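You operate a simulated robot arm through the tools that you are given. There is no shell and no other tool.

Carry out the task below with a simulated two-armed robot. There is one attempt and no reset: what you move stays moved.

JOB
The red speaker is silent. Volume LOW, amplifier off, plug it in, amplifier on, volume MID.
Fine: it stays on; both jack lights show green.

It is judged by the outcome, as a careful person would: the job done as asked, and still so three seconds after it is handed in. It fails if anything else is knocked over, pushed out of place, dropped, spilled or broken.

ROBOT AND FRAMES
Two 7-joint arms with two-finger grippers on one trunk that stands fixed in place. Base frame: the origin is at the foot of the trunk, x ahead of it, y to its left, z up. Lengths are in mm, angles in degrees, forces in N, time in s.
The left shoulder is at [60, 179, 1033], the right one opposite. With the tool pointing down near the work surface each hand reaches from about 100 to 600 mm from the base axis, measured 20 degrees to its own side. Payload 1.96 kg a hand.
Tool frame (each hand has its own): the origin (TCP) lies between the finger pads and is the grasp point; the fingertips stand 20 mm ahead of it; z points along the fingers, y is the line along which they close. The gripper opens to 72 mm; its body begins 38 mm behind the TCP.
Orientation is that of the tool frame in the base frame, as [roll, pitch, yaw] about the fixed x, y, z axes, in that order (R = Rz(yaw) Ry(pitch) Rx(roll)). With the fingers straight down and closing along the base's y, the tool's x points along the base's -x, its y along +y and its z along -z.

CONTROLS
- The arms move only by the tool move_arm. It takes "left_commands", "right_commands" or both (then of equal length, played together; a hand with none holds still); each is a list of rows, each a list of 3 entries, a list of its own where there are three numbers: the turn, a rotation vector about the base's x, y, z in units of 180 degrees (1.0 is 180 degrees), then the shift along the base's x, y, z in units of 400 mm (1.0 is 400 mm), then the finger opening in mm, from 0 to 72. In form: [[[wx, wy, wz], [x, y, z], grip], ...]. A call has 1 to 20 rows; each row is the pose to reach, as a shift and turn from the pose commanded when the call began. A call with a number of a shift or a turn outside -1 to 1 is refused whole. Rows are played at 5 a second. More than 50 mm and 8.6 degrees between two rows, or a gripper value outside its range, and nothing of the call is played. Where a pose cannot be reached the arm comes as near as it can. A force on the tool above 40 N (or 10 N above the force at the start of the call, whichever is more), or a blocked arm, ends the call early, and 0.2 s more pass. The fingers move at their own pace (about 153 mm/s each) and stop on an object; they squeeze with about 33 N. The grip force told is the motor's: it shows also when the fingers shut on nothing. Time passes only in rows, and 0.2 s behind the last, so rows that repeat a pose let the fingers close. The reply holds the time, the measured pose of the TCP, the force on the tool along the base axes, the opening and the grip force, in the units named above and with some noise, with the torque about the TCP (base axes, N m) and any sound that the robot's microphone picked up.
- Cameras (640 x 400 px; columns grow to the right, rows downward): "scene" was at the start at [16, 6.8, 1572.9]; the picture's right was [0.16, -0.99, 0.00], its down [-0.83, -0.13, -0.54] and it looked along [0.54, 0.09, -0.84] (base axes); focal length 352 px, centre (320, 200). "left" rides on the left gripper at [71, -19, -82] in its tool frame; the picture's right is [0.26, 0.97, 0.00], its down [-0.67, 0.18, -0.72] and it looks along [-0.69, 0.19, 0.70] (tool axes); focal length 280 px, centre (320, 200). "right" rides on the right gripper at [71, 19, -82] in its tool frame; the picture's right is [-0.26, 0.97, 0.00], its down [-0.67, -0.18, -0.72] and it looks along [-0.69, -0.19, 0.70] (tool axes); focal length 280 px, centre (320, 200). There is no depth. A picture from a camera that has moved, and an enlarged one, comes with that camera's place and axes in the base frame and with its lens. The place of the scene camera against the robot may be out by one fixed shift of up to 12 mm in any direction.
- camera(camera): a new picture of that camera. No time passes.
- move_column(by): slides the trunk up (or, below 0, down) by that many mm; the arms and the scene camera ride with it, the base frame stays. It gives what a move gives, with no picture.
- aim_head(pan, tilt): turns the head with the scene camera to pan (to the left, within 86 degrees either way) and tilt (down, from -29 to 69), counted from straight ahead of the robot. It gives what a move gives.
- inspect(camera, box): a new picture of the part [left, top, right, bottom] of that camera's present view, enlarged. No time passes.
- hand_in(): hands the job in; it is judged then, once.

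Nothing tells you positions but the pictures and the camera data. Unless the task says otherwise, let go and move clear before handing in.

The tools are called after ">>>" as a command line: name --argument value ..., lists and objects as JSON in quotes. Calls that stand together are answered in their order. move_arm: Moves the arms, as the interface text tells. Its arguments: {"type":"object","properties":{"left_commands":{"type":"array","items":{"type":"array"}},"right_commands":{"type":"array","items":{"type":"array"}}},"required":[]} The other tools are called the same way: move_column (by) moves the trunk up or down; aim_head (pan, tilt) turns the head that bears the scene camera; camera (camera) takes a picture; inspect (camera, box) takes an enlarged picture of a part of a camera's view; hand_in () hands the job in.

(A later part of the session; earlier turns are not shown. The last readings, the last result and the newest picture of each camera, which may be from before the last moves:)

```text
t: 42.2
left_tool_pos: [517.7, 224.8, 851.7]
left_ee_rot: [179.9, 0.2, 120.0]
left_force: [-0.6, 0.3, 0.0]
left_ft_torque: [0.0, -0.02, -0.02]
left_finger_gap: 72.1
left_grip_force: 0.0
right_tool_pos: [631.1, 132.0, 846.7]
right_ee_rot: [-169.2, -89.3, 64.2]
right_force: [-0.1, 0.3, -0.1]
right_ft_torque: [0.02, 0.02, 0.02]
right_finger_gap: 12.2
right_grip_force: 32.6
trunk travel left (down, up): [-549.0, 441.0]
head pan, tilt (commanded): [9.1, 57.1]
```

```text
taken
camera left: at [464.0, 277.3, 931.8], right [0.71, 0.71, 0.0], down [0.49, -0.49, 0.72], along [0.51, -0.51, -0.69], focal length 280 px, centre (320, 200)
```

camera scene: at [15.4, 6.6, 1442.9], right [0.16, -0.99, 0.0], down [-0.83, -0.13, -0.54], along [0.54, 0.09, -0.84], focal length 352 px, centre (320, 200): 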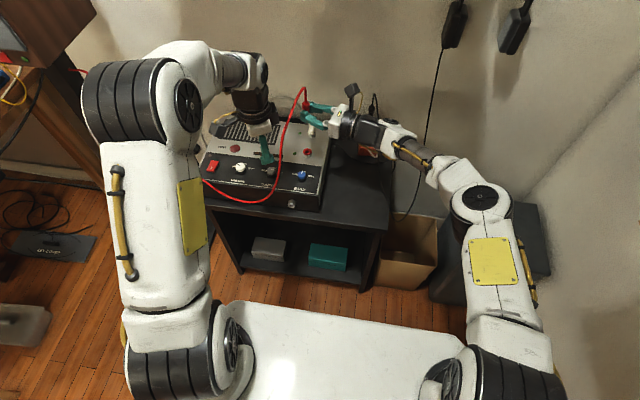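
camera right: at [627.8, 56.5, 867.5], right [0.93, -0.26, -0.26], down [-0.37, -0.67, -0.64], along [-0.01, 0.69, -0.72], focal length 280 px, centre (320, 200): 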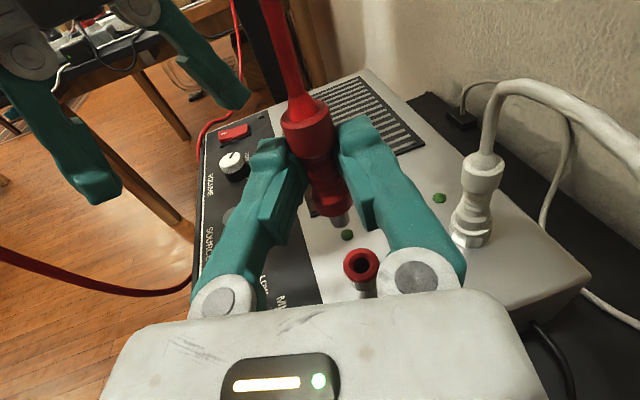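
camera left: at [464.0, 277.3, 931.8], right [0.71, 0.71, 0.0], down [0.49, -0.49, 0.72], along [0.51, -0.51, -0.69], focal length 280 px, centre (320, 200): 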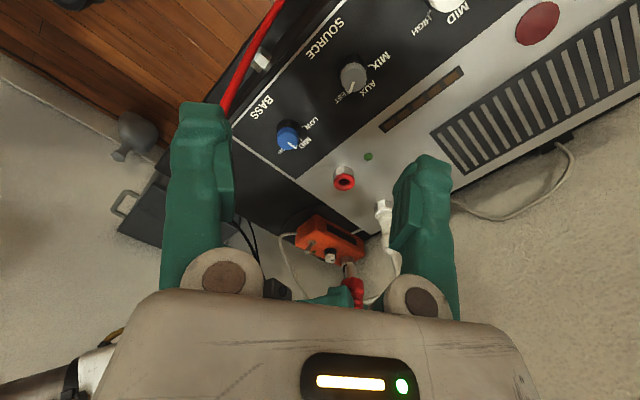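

>>> move_column --by -80

>>> camera --camera "left"

>>> camera --camera "right"

```text
t: 43.4
left_tool_pos: [517.7, 224.8, 770.3]
left_ee_rot: [179.9, 0.2, 120.0]
left_force: [-0.5, 0.4, 0.5]
left_ft_torque: [0.0, 0.0, 0.0]
left_finger_gap: 71.8
left_grip_force: 0.1
right_tool_pos: [632.6, 131.1, 766.9]
right_ee_rot: [-167.6, -89.4, 62.9]
right_force: [-0.3, -0.2, 0.1]
right_ft_torque: [-0.03, 0.0, -0.02]
right_finger_gap: 12.3
right_grip_force: 32.6
trunk travel left (down, up): [-469.0, 521.0]
head pan, tilt (commanded): [9.1, 57.1]
```

```text
taken
camera left: at [464.3, 277.4, 851.5], right [0.7, 0.71, 0.0], down [0.49, -0.49, 0.72], along [0.51, -0.51, -0.69], focal length 280 px, centre (320, 200)
```

left: 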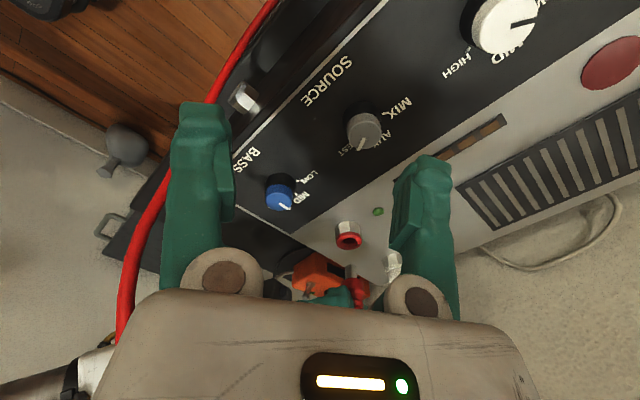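

```text
taken
camera right: at [630.0, 50.1, 840.1], right [0.93, -0.25, -0.26], down [-0.36, -0.65, -0.67], along [-0.01, 0.72, -0.7], focal length 280 px, centre (320, 200)
```

right: 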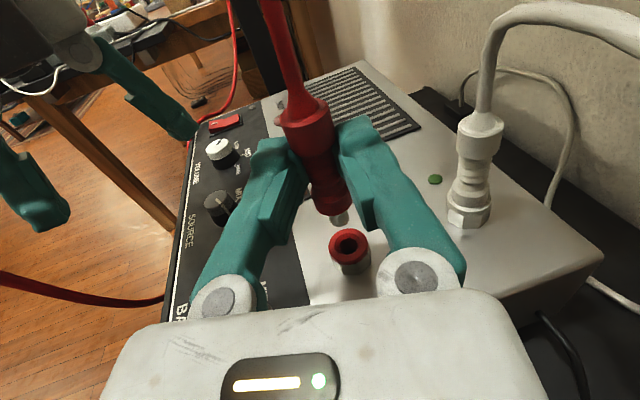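

>>> move_arm --left_commands '[[[0, 0, 0], [0.02, -0.004, 0.04], 72], [[0, 0, 0], [0.04, -0.008, 0.08], 72]]'

>>> inspect --camera "left" --box '[250, 150, 410, 310]'

>>> inspect --camera "right" --box '[260, 150, 420, 300]'

```text
t: 44.0
left_tool_pos: [522.0, 225.1, 779.9]
left_ee_rot: [179.8, 0.3, 120.0]
left_force: [0.7, -0.2, 0.6]
left_ft_torque: [-0.01, 0.02, -0.03]
left_finger_gap: 71.9
left_grip_force: 0.0
left hand out of reach, approached as far as the arm can: row 1, 2
right_tool_pos: [634.0, 132.6, 766.8]
right_ee_rot: [-166.5, -89.2, 61.7]
right_force: [0.0, -0.9, -1.0]
right_ft_torque: [-0.01, 0.02, 0.01]
right_finger_gap: 12.2
right_grip_force: 32.9
trunk travel left (down, up): [-469.0, 521.0]
head pan, tilt (commanded): [9.1, 57.1]
```

```text
2.50 times, centred on (330, 230) of left
camera zoom: at [468.3, 276.3, 859.8], right [0.7, 0.71, 0.0], down [0.49, -0.49, 0.72], along [0.51, -0.51, -0.69], focal length 701 px, centre (295, 125)
```

zoom: 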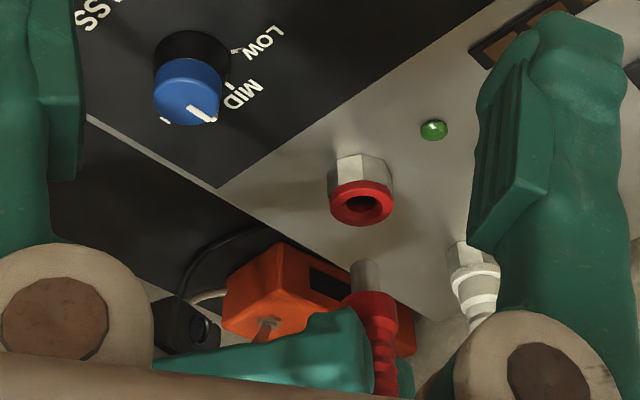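

```text
2.67 times, centred on (340, 225) of right
camera zoom: at [630.2, 50.1, 839.9], right [0.93, -0.25, -0.26], down [-0.36, -0.65, -0.67], along [-0.01, 0.72, -0.7], focal length 748 px, centre (267, 133)
```

zoom: 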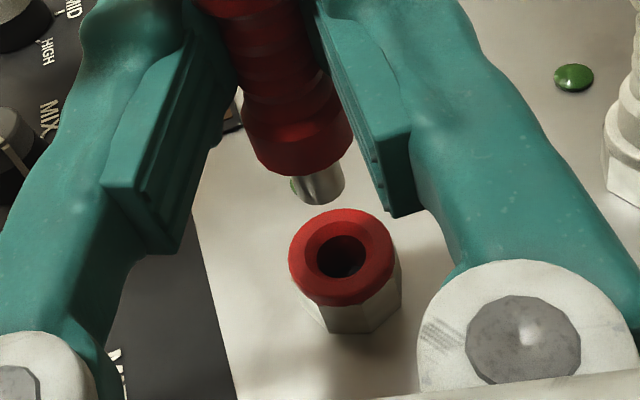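

The tip is within about 1 mm of the jack axis now and about 25 mm above it. I'll fine-shift and lower until the tip is just above the opening.

>>> move_arm --right_commands '[[[0, 0, 0], [-0.0018, 0.002, -0.015], 5], [[0, 0, 0], [-0.0018, 0.002, -0.03], 5], [[0, 0, 0], [-0.0018, 0.002, -0.045], 5], [[0, 0, 0], [-0.0018, 0.002, -0.045], 5]]'

>>> inspect --camera "left" --box '[250, 150, 410, 310]'

>>> inspect --camera "right" --box '[260, 150, 420, 300]'

```text
t: 45.0
left_tool_pos: [522.0, 225.0, 779.0]
left_ee_rot: [179.8, 0.3, 120.1]
left_force: [0.2, -0.3, -0.4]
left_ft_torque: [-0.03, 0.04, -0.03]
left_finger_gap: 72.4
left_grip_force: 0.1
right_tool_pos: [631.5, 131.7, 748.5]
right_ee_rot: [-165.2, -89.4, 60.3]
right_force: [-0.2, 0.3, -0.3]
right_ft_torque: [0.0, -0.04, -0.05]
right_finger_gap: 12.1
right_grip_force: 33.0
trunk travel left (down, up): [-469.0, 521.0]
head pan, tilt (commanded): [9.1, 57.1]
```

```text
2.50 times, centred on (330, 230) of left
camera zoom: at [468.3, 276.3, 859.8], right [0.7, 0.71, 0.0], down [0.49, -0.49, 0.72], along [0.51, -0.51, -0.69], focal length 701 px, centre (295, 125)
```

zoom: 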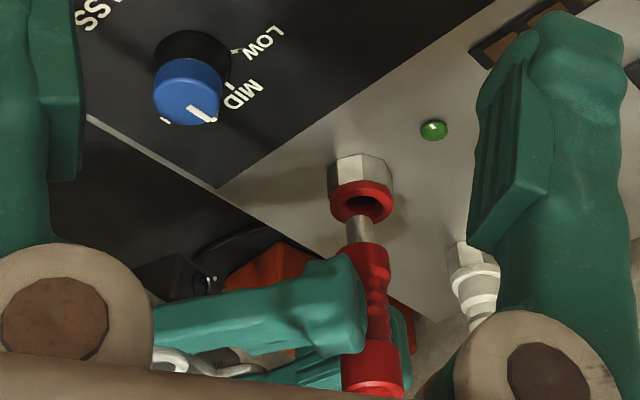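

```text
2.67 times, centred on (340, 225) of right
camera zoom: at [628.9, 50.2, 821.5], right [0.93, -0.25, -0.26], down [-0.36, -0.65, -0.67], along [-0.01, 0.72, -0.7], focal length 748 px, centre (267, 133)
```

zoom: 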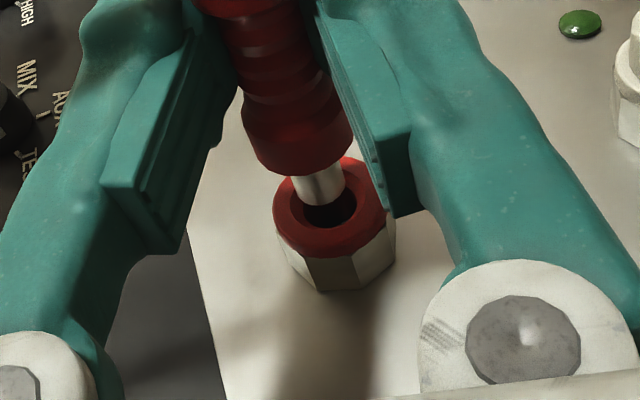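

The tip is poised right at the jack opening, within about a millimetre. I'll nudge it by 0.6 mm and lower slowly, watching the contact force.

>>> move_arm --right_commands '[[[0, 0, 0], [0.0018, 0.001, 0], 5], [[0, 0, 0], [0.0018, 0.001, -0.01], 5], [[0, 0, 0], [0.0018, 0.001, -0.02], 5], [[0, 0, 0], [0.0018, 0.001, -0.028], 5], [[0, 0, 0], [0.0018, 0.001, -0.028], 5]]'

>>> inspect --camera "left" --box '[250, 150, 410, 310]'

>>> inspect --camera "right" --box '[260, 150, 420, 300]'

```text
t: 46.1
left_tool_pos: [521.8, 225.5, 778.9]
left_ee_rot: [179.9, 0.3, 120.0]
left_force: [0.3, -0.2, -0.2]
left_ft_torque: [-0.02, 0.0, -0.01]
left_finger_gap: 72.0
left_grip_force: 0.1
right_tool_pos: [632.3, 133.0, 738.1]
right_ee_rot: [-167.7, -89.3, 62.8]
right_force: [-0.4, 0.9, -0.9]
right_ft_torque: [0.04, -0.02, -0.01]
right_finger_gap: 12.5
right_grip_force: 33.4
trunk travel left (down, up): [-469.0, 521.0]
head pan, tilt (commanded): [9.1, 57.1]
```

```text
2.50 times, centred on (330, 230) of left
camera zoom: at [468.2, 276.5, 859.7], right [0.7, 0.71, 0.0], down [0.49, -0.49, 0.72], along [0.51, -0.51, -0.69], focal length 701 px, centre (295, 125)
```

zoom: 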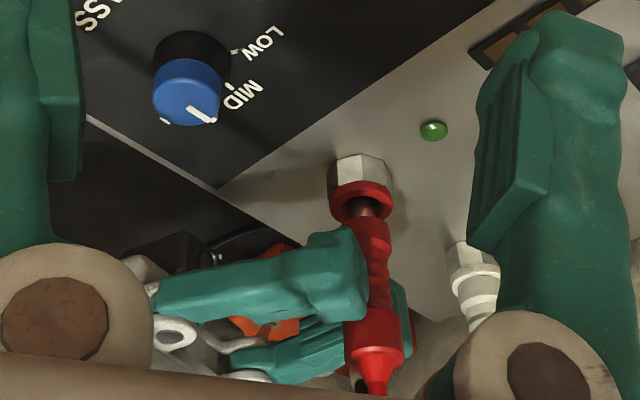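

```text
2.67 times, centred on (340, 225) of right
camera zoom: at [630.1, 51.3, 810.4], right [0.93, -0.25, -0.26], down [-0.36, -0.65, -0.67], along [-0.01, 0.72, -0.7], focal length 748 px, centre (267, 133)
```

zoom: 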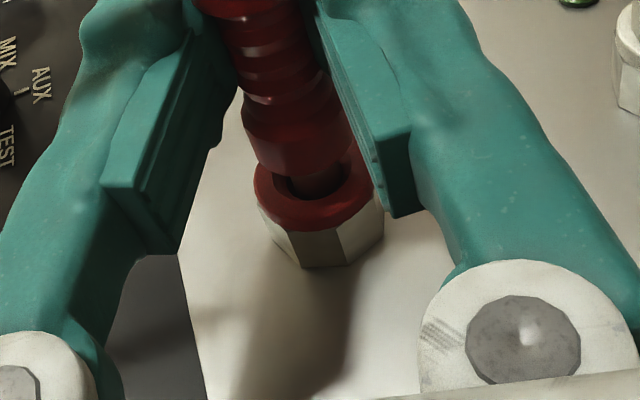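

The tip has entered the hole with no side force. I'll continue straight down.

>>> move_arm --right_commands '[[[0, 0, 0], [0, 0, -0.0075], 5], [[0, 0, 0], [0, 0, -0.015], 5], [[0, 0, 0], [0, 0, -0.0225], 5], [[0, 0, 0], [0, 0, -0.03], 5], [[0, 0, 0], [0, 0, -0.03], 5]]'

>>> inspect --camera "left" --box '[250, 150, 410, 310]'

>>> inspect --camera "right" --box '[260, 150, 420, 300]'

```text
t: 47.4
left_tool_pos: [520.7, 223.8, 780.4]
left_ee_rot: [179.8, 0.3, 120.1]
left_force: [0.3, 0.8, -0.3]
left_ft_torque: [0.0, 0.03, 0.01]
left_finger_gap: 71.8
left_grip_force: 0.0
right_tool_pos: [631.4, 132.4, 728.0]
right_ee_rot: [-173.7, -89.5, 68.9]
right_force: [3.0, 4.4, 14.7]
right_ft_torque: [0.32, -0.12, -0.05]
right_finger_gap: 12.2
right_grip_force: 33.3
trunk travel left (down, up): [-469.0, 521.0]
head pan, tilt (commanded): [9.1, 57.1]
```

```text
2.50 times, centred on (330, 230) of left
camera zoom: at [467.2, 276.4, 860.6], right [0.7, 0.71, 0.0], down [0.49, -0.49, 0.72], along [0.51, -0.51, -0.69], focal length 701 px, centre (295, 125)
```

zoom: 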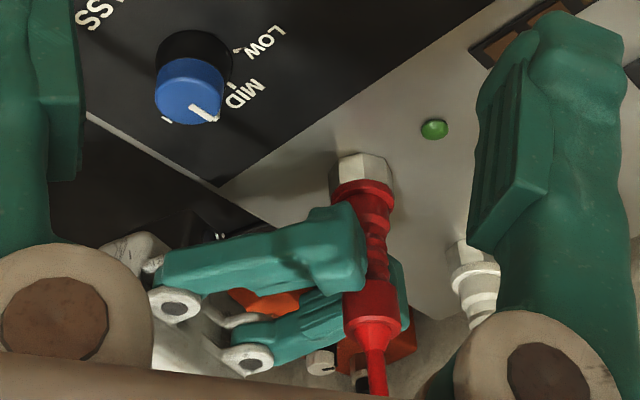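

```text
2.67 times, centred on (340, 225) of right
camera zoom: at [629.5, 50.9, 800.7], right [0.93, -0.25, -0.26], down [-0.36, -0.65, -0.67], along [0.0, 0.72, -0.7], focal length 748 px, centre (267, 133)
```

zoom: 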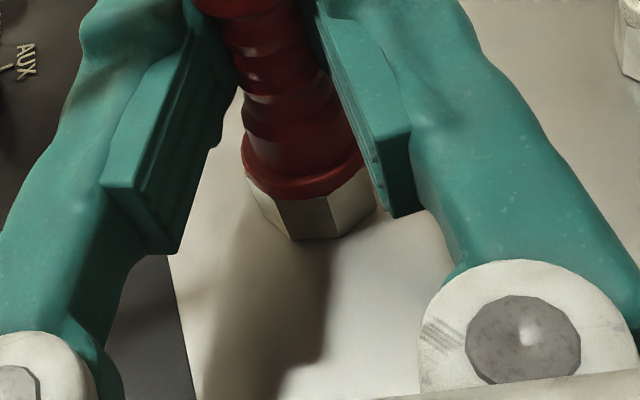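

The collar has reached the jack's ring with about 15 N upward force. I'll press slightly more to be sure it's fully seated.

>>> move_arm --right_commands '[[[0, 0, 0], [0, 0, -0.004], 5], [[0, 0, 0], [0, 0, -0.008], 5], [[0, 0, 0], [0, 0, -0.008], 5]]'

>>> inspect --camera "left" --box '[250, 150, 410, 310]'

>>> inspect --camera "right" --box '[260, 150, 420, 300]'

```text
t: 48.1
left_tool_pos: [519.4, 225.2, 780.8]
left_ee_rot: [179.7, 0.4, 120.0]
left_force: [0.4, -0.8, -0.4]
left_ft_torque: [-0.02, 0.01, 0.01]
left_finger_gap: 72.0
left_grip_force: 0.1
right_tool_pos: [631.4, 132.4, 725.7]
right_ee_rot: [175.8, -89.4, 79.3]
right_force: [3.5, 1.7, 29.8]
right_ft_torque: [0.45, -0.2, -0.01]
right_finger_gap: 12.7
right_grip_force: 33.1
trunk travel left (down, up): [-469.0, 521.0]
head pan, tilt (commanded): [9.1, 57.1]
```

```text
2.50 times, centred on (330, 230) of left
camera zoom: at [466.1, 276.0, 861.4], right [0.7, 0.71, 0.0], down [0.49, -0.49, 0.72], along [0.51, -0.51, -0.69], focal length 701 px, centre (295, 125)
```

zoom: 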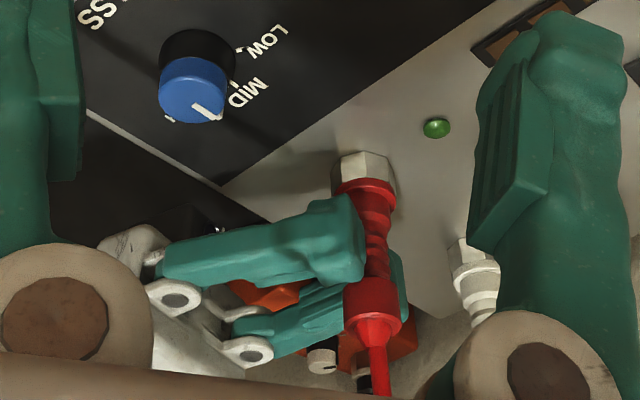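

```text
2.67 times, centred on (340, 225) of right
camera zoom: at [628.6, 50.2, 798.3], right [0.93, -0.25, -0.26], down [-0.36, -0.65, -0.67], along [0.0, 0.72, -0.7], focal length 748 px, centre (267, 133)
```

zoom: 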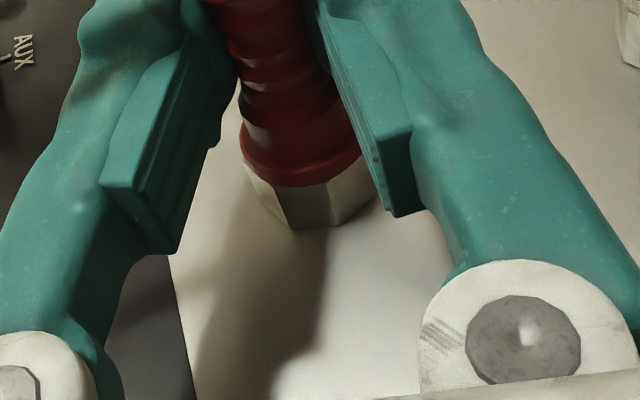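

>>> inspect --camera "left" --box '[310, 195, 390, 295]'

>>> inspect --camera "right" --box '[300, 160, 380, 260]'

>>> inspect --camera "scene" --box '[230, 60, 390, 180]'

```text
4.00 times, centred on (350, 245) of left
camera zoom: at [466.1, 276.0, 861.4], right [0.7, 0.71, 0.0], down [0.49, -0.49, 0.72], along [0.51, -0.51, -0.69], focal length 1122 px, centre (200, 20)
```

zoom: 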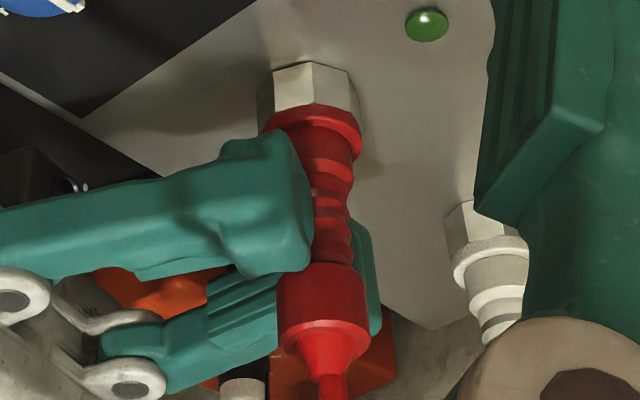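

```text
4.00 times, centred on (340, 210) of right
camera zoom: at [628.6, 50.2, 798.3], right [0.93, -0.25, -0.26], down [-0.36, -0.65, -0.67], along [0.0, 0.72, -0.7], focal length 1122 px, centre (240, 160)
```

zoom: 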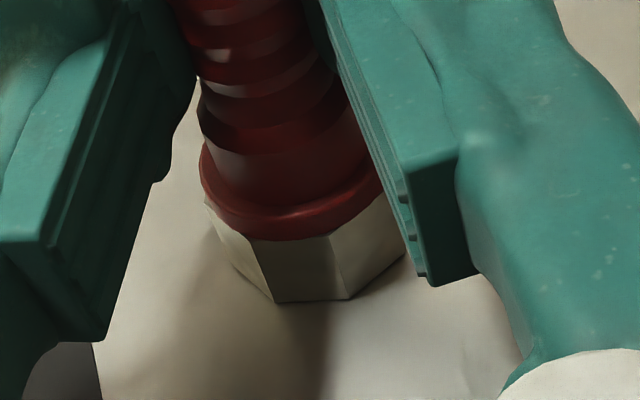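

```text
3.33 times, centred on (310, 120) of scene
camera zoom: at [12.5, 6.2, 1363.1], right [0.16, -0.99, 0.0], down [-0.83, -0.13, -0.55], along [0.54, 0.09, -0.84], focal length 1175 px, centre (353, 467)
```

zoom: 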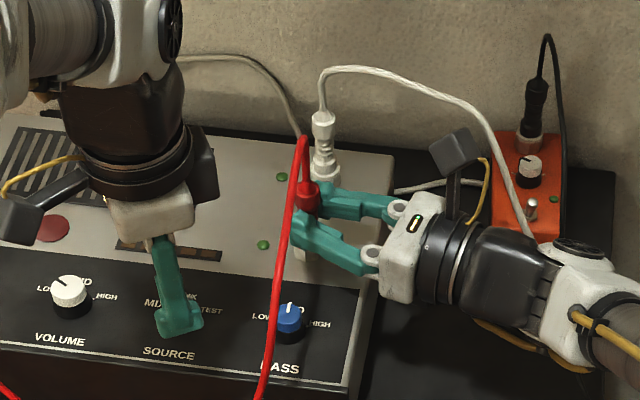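

The collar sits flush on the ring in both views, so the plug is seated. I'll ease the downward force, open the fingers and back straight out.

>>> move_arm --right_commands '[[[0, 0, 0], [0, 0, 0.005], 5], [[0, 0, 0], [0, 0, 0.008], 20], [[0, 0, 0], [0, 0, 0.008], 40], [[0, 0, 0], [0, 0, 0.008], 40]]'

>>> inspect --camera "left" --box '[250, 150, 410, 310]'

>>> inspect --camera "right" --box '[260, 130, 420, 280]'

```text
t: 49.1
left_tool_pos: [521.6, 225.9, 779.2]
left_ee_rot: [179.9, 0.3, 120.1]
left_force: [0.3, -0.9, 0.0]
left_ft_torque: [-0.03, 0.0, 0.03]
left_finger_gap: 72.1
left_grip_force: 0.2
right_tool_pos: [631.9, 133.7, 725.6]
right_ee_rot: [-166.9, -89.2, 62.1]
right_force: [0.1, 0.3, -0.1]
right_ft_torque: [0.02, 0.0, -0.01]
right_finger_gap: 40.2
right_grip_force: 0.0
trunk travel left (down, up): [-469.0, 521.0]
head pan, tilt (commanded): [9.1, 57.1]
```

```text
2.50 times, centred on (330, 230) of left
camera zoom: at [468.1, 276.3, 859.9], right [0.7, 0.71, 0.0], down [0.49, -0.49, 0.72], along [0.51, -0.51, -0.69], focal length 701 px, centre (295, 125)
```

zoom: 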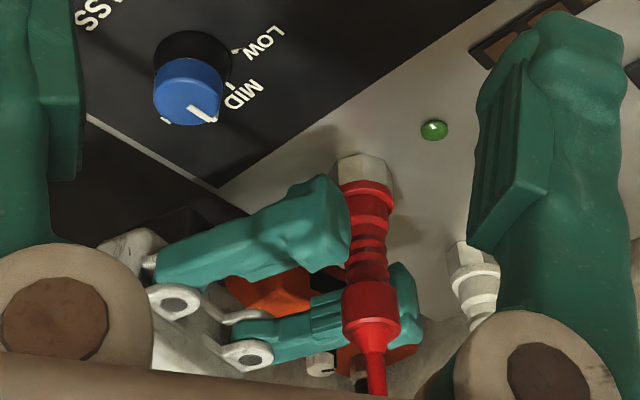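

```text
2.67 times, centred on (340, 205) of right
camera zoom: at [629.7, 51.3, 798.6], right [0.93, -0.25, -0.26], down [-0.36, -0.65, -0.67], along [-0.01, 0.72, -0.7], focal length 748 px, centre (267, 187)
```

zoom: 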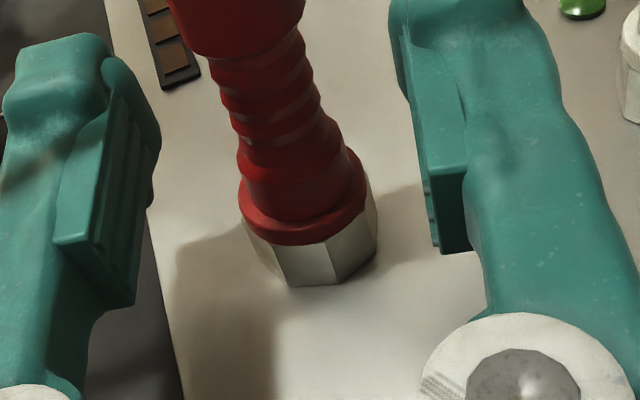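

The plug stands seated by itself. Backing the right hand straight out along its pointing direction.

>>> move_arm --right_commands '[[[0, 0, 0], [-0.0227, -0.0845, 0], 40], [[0, 0, 0], [-0.0454, -0.169, 0], 40], [[0, 0, 0], [-0.068, -0.254, 0.02], 40], [[0, 0, 0], [-0.1, -0.33, 0.06], 40], [[0, 0, 0], [-0.14, -0.4, 0.12], 40]]'

>>> camera --camera "left"

>>> camera --camera "right"

>>> camera --camera "scene"

```text
t: 50.4
left_tool_pos: [521.5, 224.6, 779.2]
left_ee_rot: [179.9, 0.3, 120.0]
left_force: [-1.3, 0.5, 0.5]
left_ft_torque: [0.0, 0.0, -0.02]
left_finger_gap: 72.2
left_grip_force: 0.1
right_tool_pos: [576.0, -28.5, 774.7]
right_ee_rot: [-166.0, -89.2, 61.2]
right_force: [-0.2, -0.3, 0.6]
right_ft_torque: [-0.01, 0.01, -0.02]
right_finger_gap: 39.9
right_grip_force: 0.0
trunk travel left (down, up): [-469.0, 521.0]
head pan, tilt (commanded): [9.1, 57.1]
```

```text
taken
camera left: at [467.7, 276.2, 860.1], right [0.7, 0.71, 0.0], down [0.49, -0.49, 0.72], along [0.51, -0.51, -0.69], focal length 280 px, centre (320, 200)
```

left: 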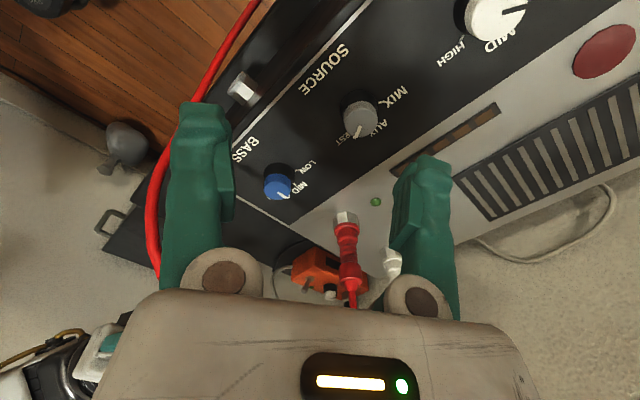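

```text
taken
camera right: at [572.5, -110.9, 847.2], right [0.93, -0.25, -0.26], down [-0.36, -0.65, -0.67], along [-0.01, 0.72, -0.7], focal length 280 px, centre (320, 200)
```

right: 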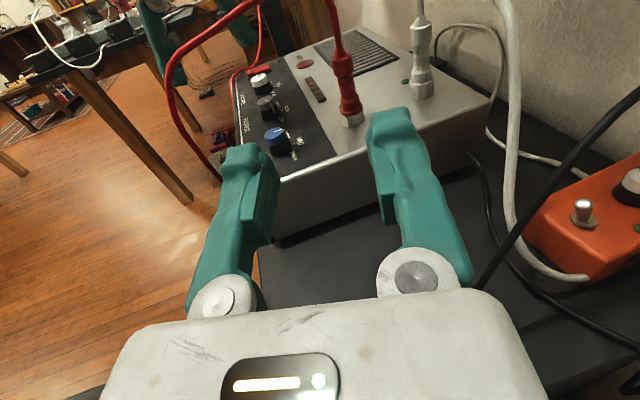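

```text
taken
camera scene: at [15.3, 6.3, 1362.9], right [0.16, -0.99, 0.0], down [-0.83, -0.13, -0.54], along [0.54, 0.09, -0.84], focal length 352 px, centre (320, 200)
```

scene: 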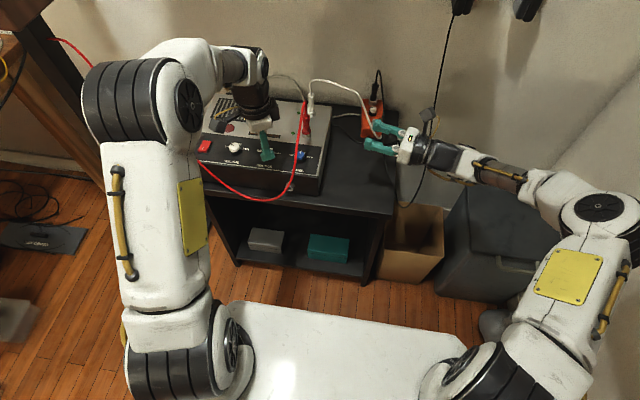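

The plug holds on its own. I'll raise the trunk again, lifting both hands straight up, for the switch and knob work, then check where the red cable lies.

>>> move_column --by 180

>>> camera --camera "scene"

>>> camera --camera "left"

>>> camera --camera "right"

```text
t: 52.4
left_tool_pos: [520.4, 224.5, 959.3]
left_ee_rot: [179.9, 0.3, 119.9]
left_force: [-0.4, 1.0, 0.4]
left_ft_torque: [-0.01, 0.01, -0.01]
left_finger_gap: 72.1
left_grip_force: 0.0
right_tool_pos: [576.3, -28.4, 953.8]
right_ee_rot: [-165.8, -89.3, 60.9]
right_force: [1.4, 0.5, 1.2]
right_ft_torque: [-0.03, 0.02, 0.03]
right_finger_gap: 40.0
right_grip_force: 0.1
trunk travel left (down, up): [-649.0, 341.0]
head pan, tilt (commanded): [9.1, 57.1]
```

```text
taken
camera scene: at [16.3, 6.7, 1542.9], right [0.16, -0.99, 0.0], down [-0.83, -0.13, -0.54], along [0.54, 0.09, -0.84], focal length 352 px, centre (320, 200)
```

scene: 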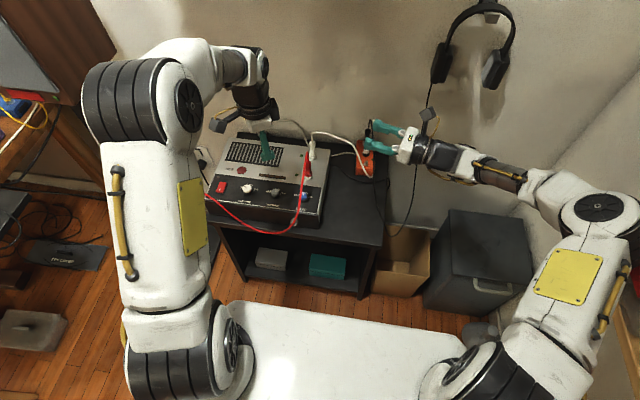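

```text
taken
camera left: at [468.4, 276.3, 1039.7], right [0.7, 0.71, 0.0], down [0.49, -0.49, 0.72], along [0.51, -0.51, -0.69], focal length 280 px, centre (320, 200)
```

left: 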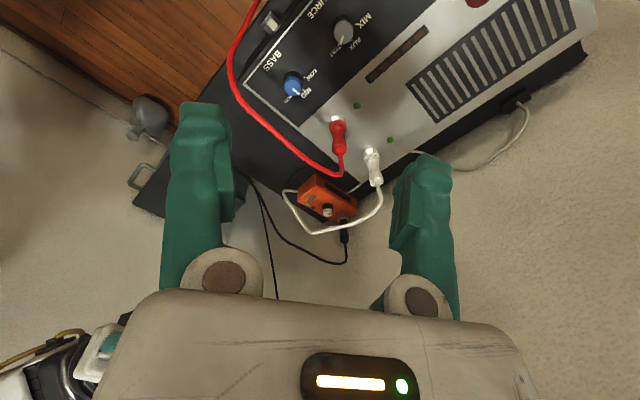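

```text
taken
camera right: at [573.5, -110.7, 1027.0], right [0.93, -0.25, -0.26], down [-0.36, -0.65, -0.67], along [-0.01, 0.72, -0.7], focal length 280 px, centre (320, 200)
```

right: 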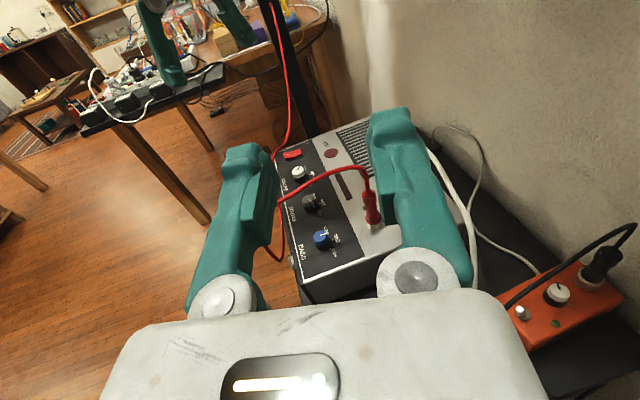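

>>> inspect --camera "scene" --box '[190, 110, 390, 235]'

>>> inspect --camera "right" --box '[250, 90, 410, 290]'

```text
3.20 times, centred on (290, 172) of scene
camera zoom: at [16.3, 6.7, 1542.9], right [0.16, -0.99, 0.0], down [-0.83, -0.13, -0.54], along [0.54, 0.09, -0.84], focal length 1128 px, centre (416, 288)
```

zoom: 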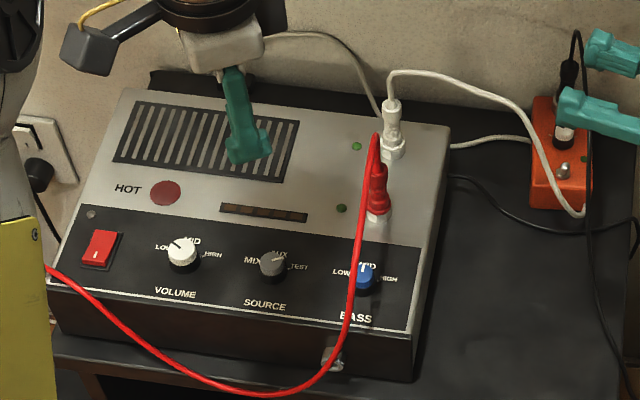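

```text
2.00 times, centred on (330, 190) of right
camera zoom: at [573.5, -110.7, 1027.0], right [0.93, -0.25, -0.26], down [-0.36, -0.65, -0.67], along [-0.01, 0.72, -0.7], focal length 561 px, centre (300, 220)
```

zoom: 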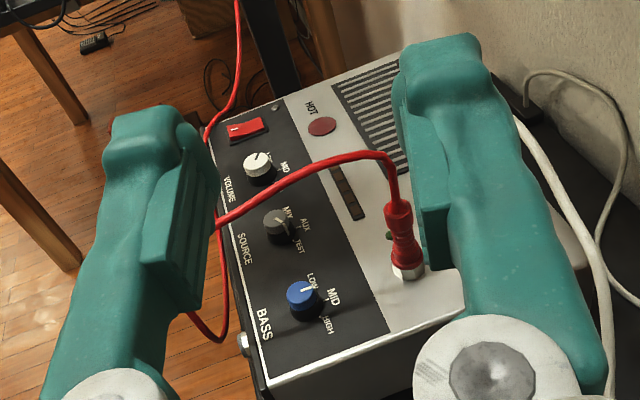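

The red cable arcs over the front and is clear of the switch and volume knob. Now I'll bring the left hand over the rocker's near "I" end to switch on.

>>> move_arm --left_commands '[[[0, 0, 0.042], [-0.006, 0.052, -0.02], 40], [[0, 0, 0.084], [-0.012, 0.104, -0.05], 20], [[0, 0, 0.126], [-0.018, 0.156, -0.08], 0], [[0, 0, 0.168], [-0.024, 0.208, -0.12], 0], [[0, 0, 0.21], [-0.03, 0.26, -0.16], 0], [[0, 0, 0.252], [-0.036, 0.312, -0.2], 0], [[0, 0, 0.294], [-0.03, 0.364, -0.24], 0], [[0, 0, 0.333], [-0.01, 0.418, -0.28], 0]]'

>>> camera --camera "left"

>>> camera --camera "scene"

```text
t: 54.1
left_tool_pos: [516.3, 394.8, 846.9]
left_ee_rot: [179.9, 0.2, -179.9]
left_force: [-0.7, 0.4, 0.3]
left_ft_torque: [0.0, 0.0, -0.02]
left_finger_gap: 0.0
left_grip_force: 29.8
right_tool_pos: [576.6, -27.8, 954.1]
right_ee_rot: [-166.1, -89.3, 61.2]
right_force: [-0.6, -0.1, -0.2]
right_ft_torque: [0.03, 0.01, 0.04]
right_finger_gap: 40.2
right_grip_force: 0.1
trunk travel left (down, up): [-649.0, 341.0]
head pan, tilt (commanded): [9.1, 57.1]
```

```text
taken
camera left: at [444.7, 374.1, 927.1], right [-0.26, 0.96, 0.0], down [0.67, 0.18, 0.72], along [0.69, 0.19, -0.7], focal length 280 px, centre (320, 200)
```

left: 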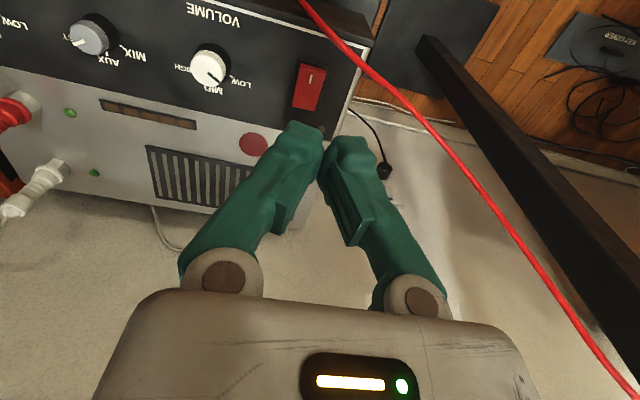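

```text
taken
camera scene: at [16.8, 7.7, 1542.9], right [0.16, -0.99, 0.0], down [-0.83, -0.13, -0.54], along [0.54, 0.09, -0.84], focal length 352 px, centre (320, 200)
```

scene: 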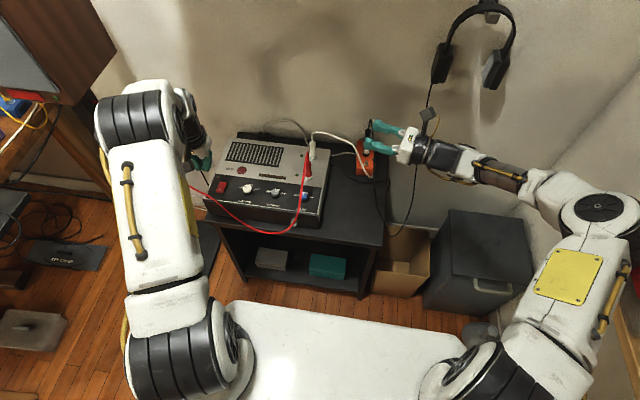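

The cable drapes around the amp's front-left corner below panel level, clear of the rocker. Lowering the left fingers over the rocker's near end.

>>> move_arm --left_commands '[[[0, 0, 0], [0.018, -0.006, -0.08], 0], [[0, 0, 0], [0.018, -0.006, -0.17], 0], [[0, 0, 0], [0.018, -0.006, -0.25], 0], [[0, 0, 0], [0.018, -0.006, -0.31], 0]]'

>>> camera --camera "left"

>>> inspect --camera "scene" --box '[180, 120, 340, 240]'

```text
t: 55.1
left_tool_pos: [523.7, 391.0, 722.3]
left_ee_rot: [179.8, 0.3, 179.9]
left_force: [0.1, -0.5, 0.3]
left_ft_torque: [0.0, -0.02, 0.02]
left_finger_gap: 0.0
left_grip_force: 29.2
right_tool_pos: [576.6, -28.1, 954.4]
right_ee_rot: [-166.3, -89.3, 61.5]
right_force: [0.2, 0.2, 0.1]
right_ft_torque: [0.0, 0.01, -0.03]
right_finger_gap: 40.2
right_grip_force: 0.0
trunk travel left (down, up): [-649.0, 341.0]
head pan, tilt (commanded): [9.1, 57.1]
```

```text
taken
camera left: at [452.8, 370.2, 802.8], right [-0.26, 0.97, 0.0], down [0.67, 0.18, 0.72], along [0.69, 0.19, -0.69], focal length 280 px, centre (320, 200)
```

left: 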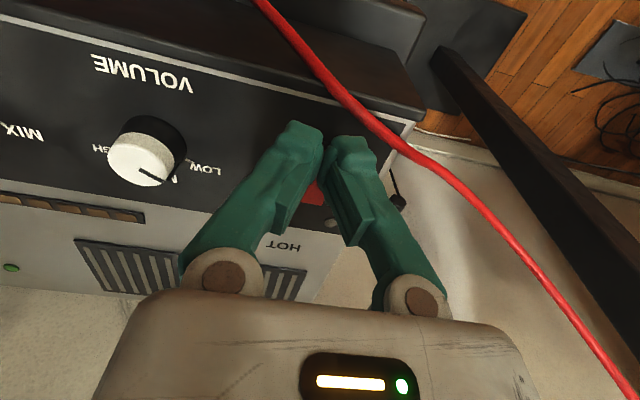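

```text
3.33 times, centred on (260, 180) of scene
camera zoom: at [16.3, 7.0, 1543.0], right [0.16, -0.99, 0.0], down [-0.83, -0.13, -0.54], along [0.54, 0.09, -0.84], focal length 1175 px, centre (520, 267)
```

zoom: 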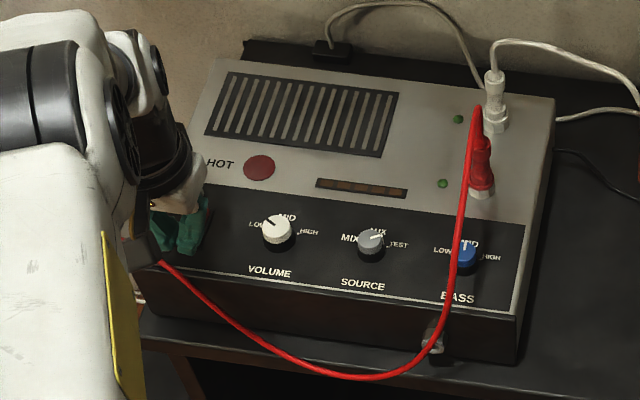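

The fingertips are over the near half of the rocker and the cable is clear of them. Pressing gently to switch on.

>>> move_arm --left_commands '[[[0, 0, 0], [0, 0.002, -0.01], 0], [[0, 0, 0], [0, 0.002, -0.02], 0], [[0, 0, 0], [0, 0.002, -0.028], 0], [[0, 0, 0], [0, 0.002, -0.028], 0]]'

>>> inspect --camera "scene" --box '[180, 120, 340, 240]'

>>> inspect --camera "left" --box '[240, 90, 420, 230]'

```text
t: 56.1
left_tool_pos: [525.3, 391.2, 712.7]
left_ee_rot: [179.9, 0.3, 179.9]
left_force: [0.3, -0.2, 0.3]
left_ft_torque: [0.0, -0.04, -0.01]
left_finger_gap: 0.0
left_grip_force: 29.3
right_tool_pos: [575.5, -29.5, 953.6]
right_ee_rot: [-166.7, -89.4, 61.8]
right_force: [-0.2, -1.0, -0.1]
right_ft_torque: [-0.01, 0.02, 0.0]
right_finger_gap: 39.9
right_grip_force: 0.0
trunk travel left (down, up): [-649.0, 341.0]
head pan, tilt (commanded): [9.1, 57.1]
```

```text
3.33 times, centred on (260, 180) of scene
camera zoom: at [16.0, 6.7, 1542.9], right [0.16, -0.99, 0.0], down [-0.83, -0.13, -0.54], along [0.54, 0.09, -0.84], focal length 1175 px, centre (520, 267)
```

zoom: 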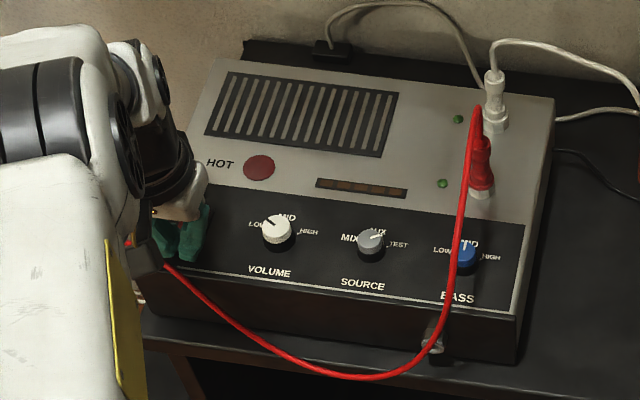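

```text
2.86 times, centred on (330, 160) of left
camera zoom: at [452.8, 371.5, 792.4], right [-0.26, 0.97, 0.0], down [0.67, 0.18, 0.72], along [0.69, 0.19, -0.69], focal length 801 px, centre (291, 314)
```

zoom: 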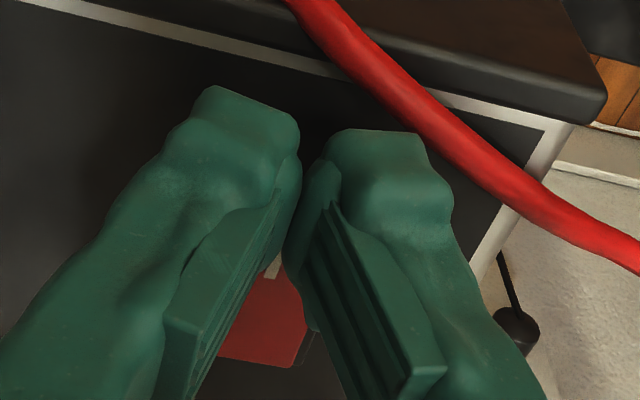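

>>> move_arm --left_commands '[[[0, 0, 0], [0, 0, -0.005], 0], [[0, 0, 0], [0, 0, -0.01], 0], [[0, 0, 0], [0, 0, -0.014], 0], [[0, 0, 0], [0, 0, -0.014], 0]]'

>>> inspect --camera "scene" --box '[180, 120, 340, 240]'

>>> inspect --camera "left" --box '[240, 90, 420, 230]'

```text
t: 57.1
left_tool_pos: [524.2, 390.9, 707.2]
left_ee_rot: [179.9, 0.3, 179.8]
left_force: [-0.1, -0.2, 4.9]
left_ft_torque: [-0.02, -0.01, 0.01]
left_finger_gap: 5.8
left_grip_force: 29.5
right_tool_pos: [574.7, -28.5, 954.4]
right_ee_rot: [-167.7, -89.4, 62.8]
right_force: [0.7, -0.2, 0.2]
right_ft_torque: [-0.02, 0.01, -0.06]
right_finger_gap: 39.7
right_grip_force: 0.0
trunk travel left (down, up): [-649.0, 341.0]
head pan, tilt (commanded): [9.1, 57.1]
heard: click
```

```text
3.33 times, centred on (260, 180) of scene
camera zoom: at [15.4, 6.2, 1543.0], right [0.16, -0.99, 0.0], down [-0.83, -0.13, -0.54], along [0.54, 0.09, -0.84], focal length 1175 px, centre (520, 267)
```

zoom: 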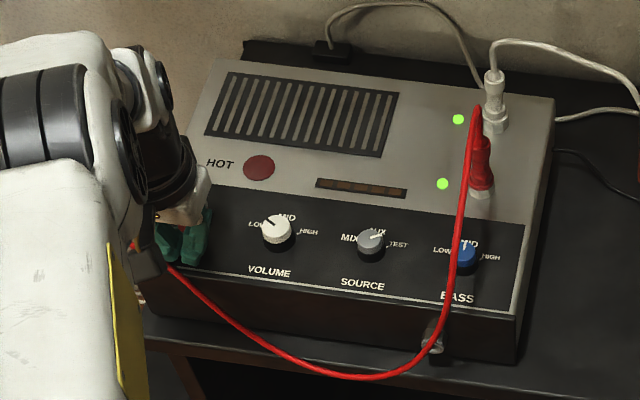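

```text
2.86 times, centred on (330, 160) of left
camera zoom: at [452.3, 370.2, 787.1], right [-0.26, 0.97, 0.0], down [0.67, 0.18, 0.72], along [0.69, 0.19, -0.69], focal length 801 px, centre (291, 314)
```

zoom: 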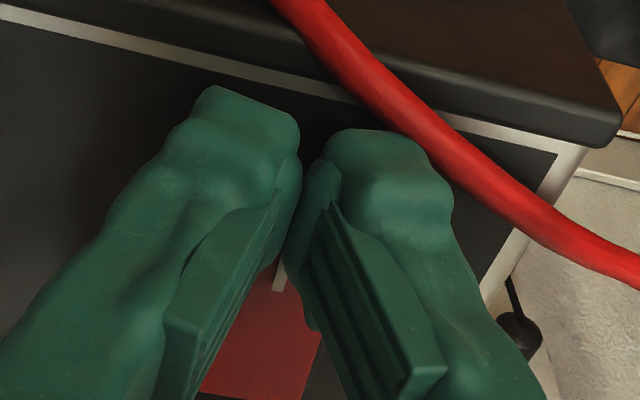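

A click sounded and both jack lights are now green. I'll lift off and check that the amp stays on.

>>> move_arm --left_commands '[[[0, 0, 0], [0, 0, 0.03], 0], [[0, 0, 0], [0, 0, 0.09], 0], [[0, 0, 0], [0, 0, 0.17], 0], [[0, 0, 0], [0.01, -0.05, 0.2], 20], [[0, 0, 0], [0.03, -0.12, 0.2], 40], [[0, 0, 0], [0.05, -0.19, 0.2], 50]]'

>>> camera --camera "left"

>>> inspect --camera "scene" --box '[180, 120, 340, 240]'

```text
t: 58.5
left_tool_pos: [547.4, 311.6, 786.1]
left_ee_rot: [179.8, 0.3, -180.0]
left_force: [0.1, -0.1, -0.4]
left_ft_torque: [0.01, -0.02, -0.02]
left_finger_gap: 49.9
left_grip_force: 0.0
right_tool_pos: [575.1, -29.6, 954.3]
right_ee_rot: [-164.4, -89.3, 59.6]
right_force: [0.4, 0.0, 0.1]
right_ft_torque: [-0.01, 0.01, 0.0]
right_finger_gap: 40.2
right_grip_force: 0.0
trunk travel left (down, up): [-649.0, 341.0]
head pan, tilt (commanded): [9.1, 57.1]
```

```text
taken
camera left: at [475.2, 291.9, 866.4], right [-0.26, 0.97, 0.0], down [0.67, 0.18, 0.72], along [0.69, 0.19, -0.69], focal length 280 px, centre (320, 200)
```

left: 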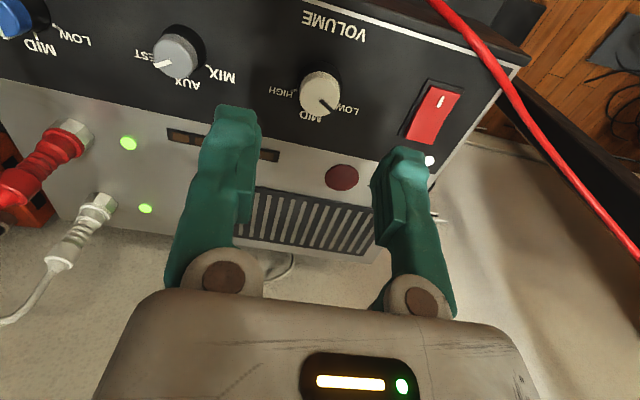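

```text
3.33 times, centred on (260, 180) of scene
camera zoom: at [16.3, 5.8, 1542.9], right [0.16, -0.99, 0.0], down [-0.83, -0.13, -0.54], along [0.54, 0.09, -0.84], focal length 1175 px, centre (520, 267)
```

zoom: 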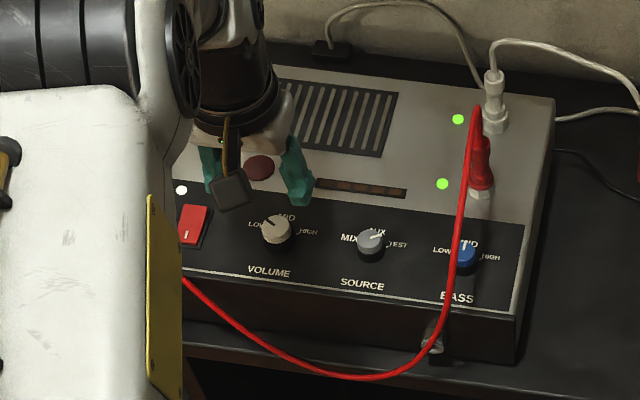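

The amp is on, with the power light white and both jacks green. Next is the volume knob, so I'll check its present pointer angle.

>>> inspect --camera "left" --box '[250, 40, 410, 160]'

```text
3.33 times, centred on (330, 100) of left
camera zoom: at [475.2, 291.9, 866.4], right [-0.26, 0.97, 0.0], down [0.67, 0.18, 0.72], along [0.69, 0.19, -0.69], focal length 935 px, centre (287, 533)
```

zoom: 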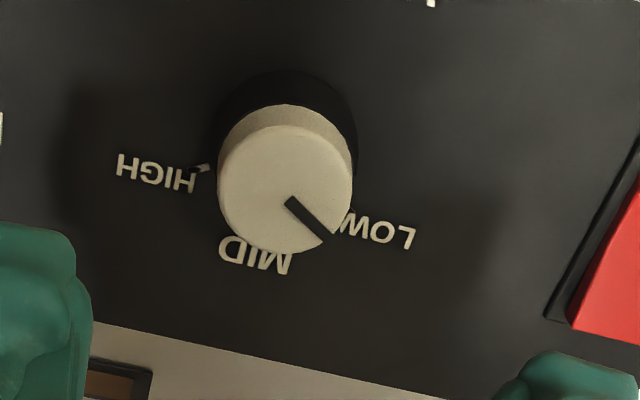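

The pointer is at about 56° (LOW). I'll lower the fingers around the knob again and grip it.

>>> move_arm --left_commands '[[[0, 0, 0], [0.008, 0.006, -0.08], 50], [[0, 0, 0], [0.008, 0.006, -0.15], 50], [[0, 0, 0], [0.008, 0.006, -0.187], 50], [[0, 0, 0], [0.008, 0.006, -0.187], 15], [[0, 0, 0], [0.008, 0.006, -0.187], 15]]'

```text
t: 59.8
left_tool_pos: [547.9, 313.2, 709.9]
left_ee_rot: [-179.9, 0.2, 179.9]
left_force: [-3.7, -10.2, -7.7]
left_ft_torque: [-0.24, -0.42, -0.08]
left_finger_gap: 23.8
left_grip_force: 40.2
right_tool_pos: [576.2, -29.4, 954.9]
right_ee_rot: [-164.0, -89.5, 59.1]
right_force: [-0.4, -0.5, -0.2]
right_ft_torque: [0.03, -0.03, -0.01]
right_finger_gap: 39.9
right_grip_force: 0.1
trunk travel left (down, up): [-649.0, 341.0]
head pan, tilt (commanded): [9.1, 57.1]
```

Gripped. I'll turn the knob clockwise (seen from above) about 50° first and look before finishing.

>>> move_arm --left_commands '[[[0, 0, 0], [0.004, -0.002, 0], 15], [[0, 0, -0.042], [0.004, -0.002, 0], 15], [[0, 0, -0.083], [0.004, -0.002, 0], 15], [[0, 0, -0.125], [0.004, -0.002, 0], 15], [[0, 0, -0.167], [0.004, -0.002, 0], 15], [[0, 0, -0.208], [0.004, -0.002, 0], 15], [[0, 0, -0.25], [0.004, -0.002, 0], 15], [[0, 0, -0.28], [0.004, -0.002, 0], 15], [[0, 0, -0.28], [0.004, -0.002, 0], 15]]'

>>> camera --camera "left"

>>> inspect --camera "left" --box '[250, 90, 410, 290]'

>>> inspect --camera "scene" --box '[180, 120, 340, 240]'

```text
t: 61.8
left_tool_pos: [549.2, 316.2, 711.0]
left_ee_rot: [-180.0, 0.1, 129.5]
left_force: [-10.3, -11.3, -20.8]
left_ft_torque: [0.15, 0.33, -0.05]
left_finger_gap: 23.7
left_grip_force: 39.2
right_tool_pos: [576.3, -29.1, 953.0]
right_ee_rot: [-162.5, -89.3, 57.6]
right_force: [-0.4, 0.3, -0.9]
right_ft_torque: [0.0, 0.04, 0.01]
right_finger_gap: 40.1
right_grip_force: 0.0
trunk travel left (down, up): [-649.0, 341.0]
head pan, tilt (commanded): [9.1, 57.1]
```

```text
taken
camera left: at [488.8, 358.2, 791.3], right [0.58, 0.82, 0.0], down [0.57, -0.4, 0.72], along [0.59, -0.42, -0.7], focal length 280 px, centre (320, 200)
```

left: 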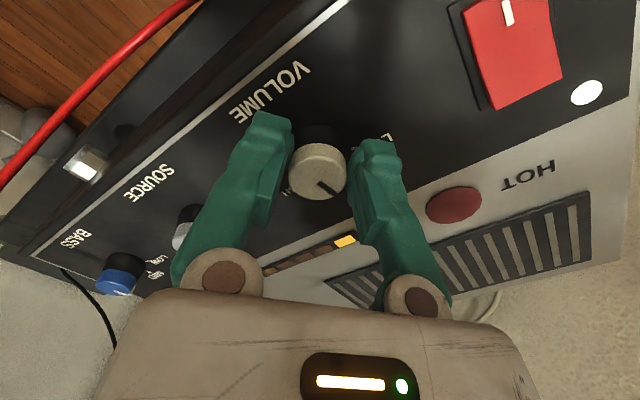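

```text
2.00 times, centred on (330, 190) of left
camera zoom: at [488.8, 358.2, 791.3], right [0.58, 0.82, 0.0], down [0.57, -0.4, 0.72], along [0.59, -0.42, -0.7], focal length 561 px, centre (300, 220)
```

zoom: 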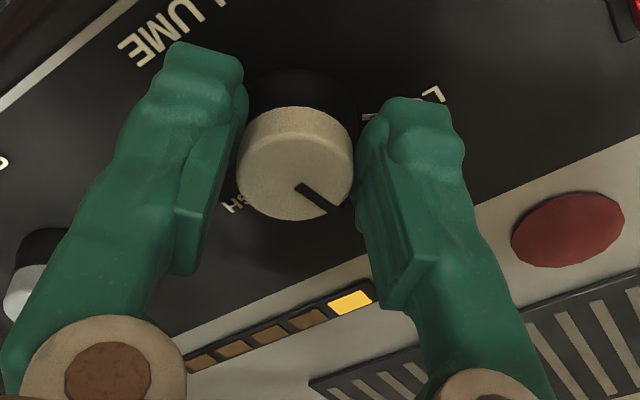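

```text
3.33 times, centred on (260, 180) of scene
camera zoom: at [17.5, 6.7, 1542.9], right [0.16, -0.99, 0.0], down [-0.83, -0.13, -0.54], along [0.54, 0.09, -0.84], focal length 1175 px, centre (520, 267)
```

zoom: 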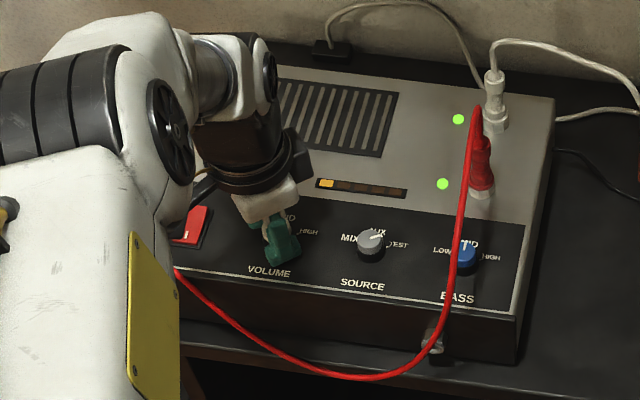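

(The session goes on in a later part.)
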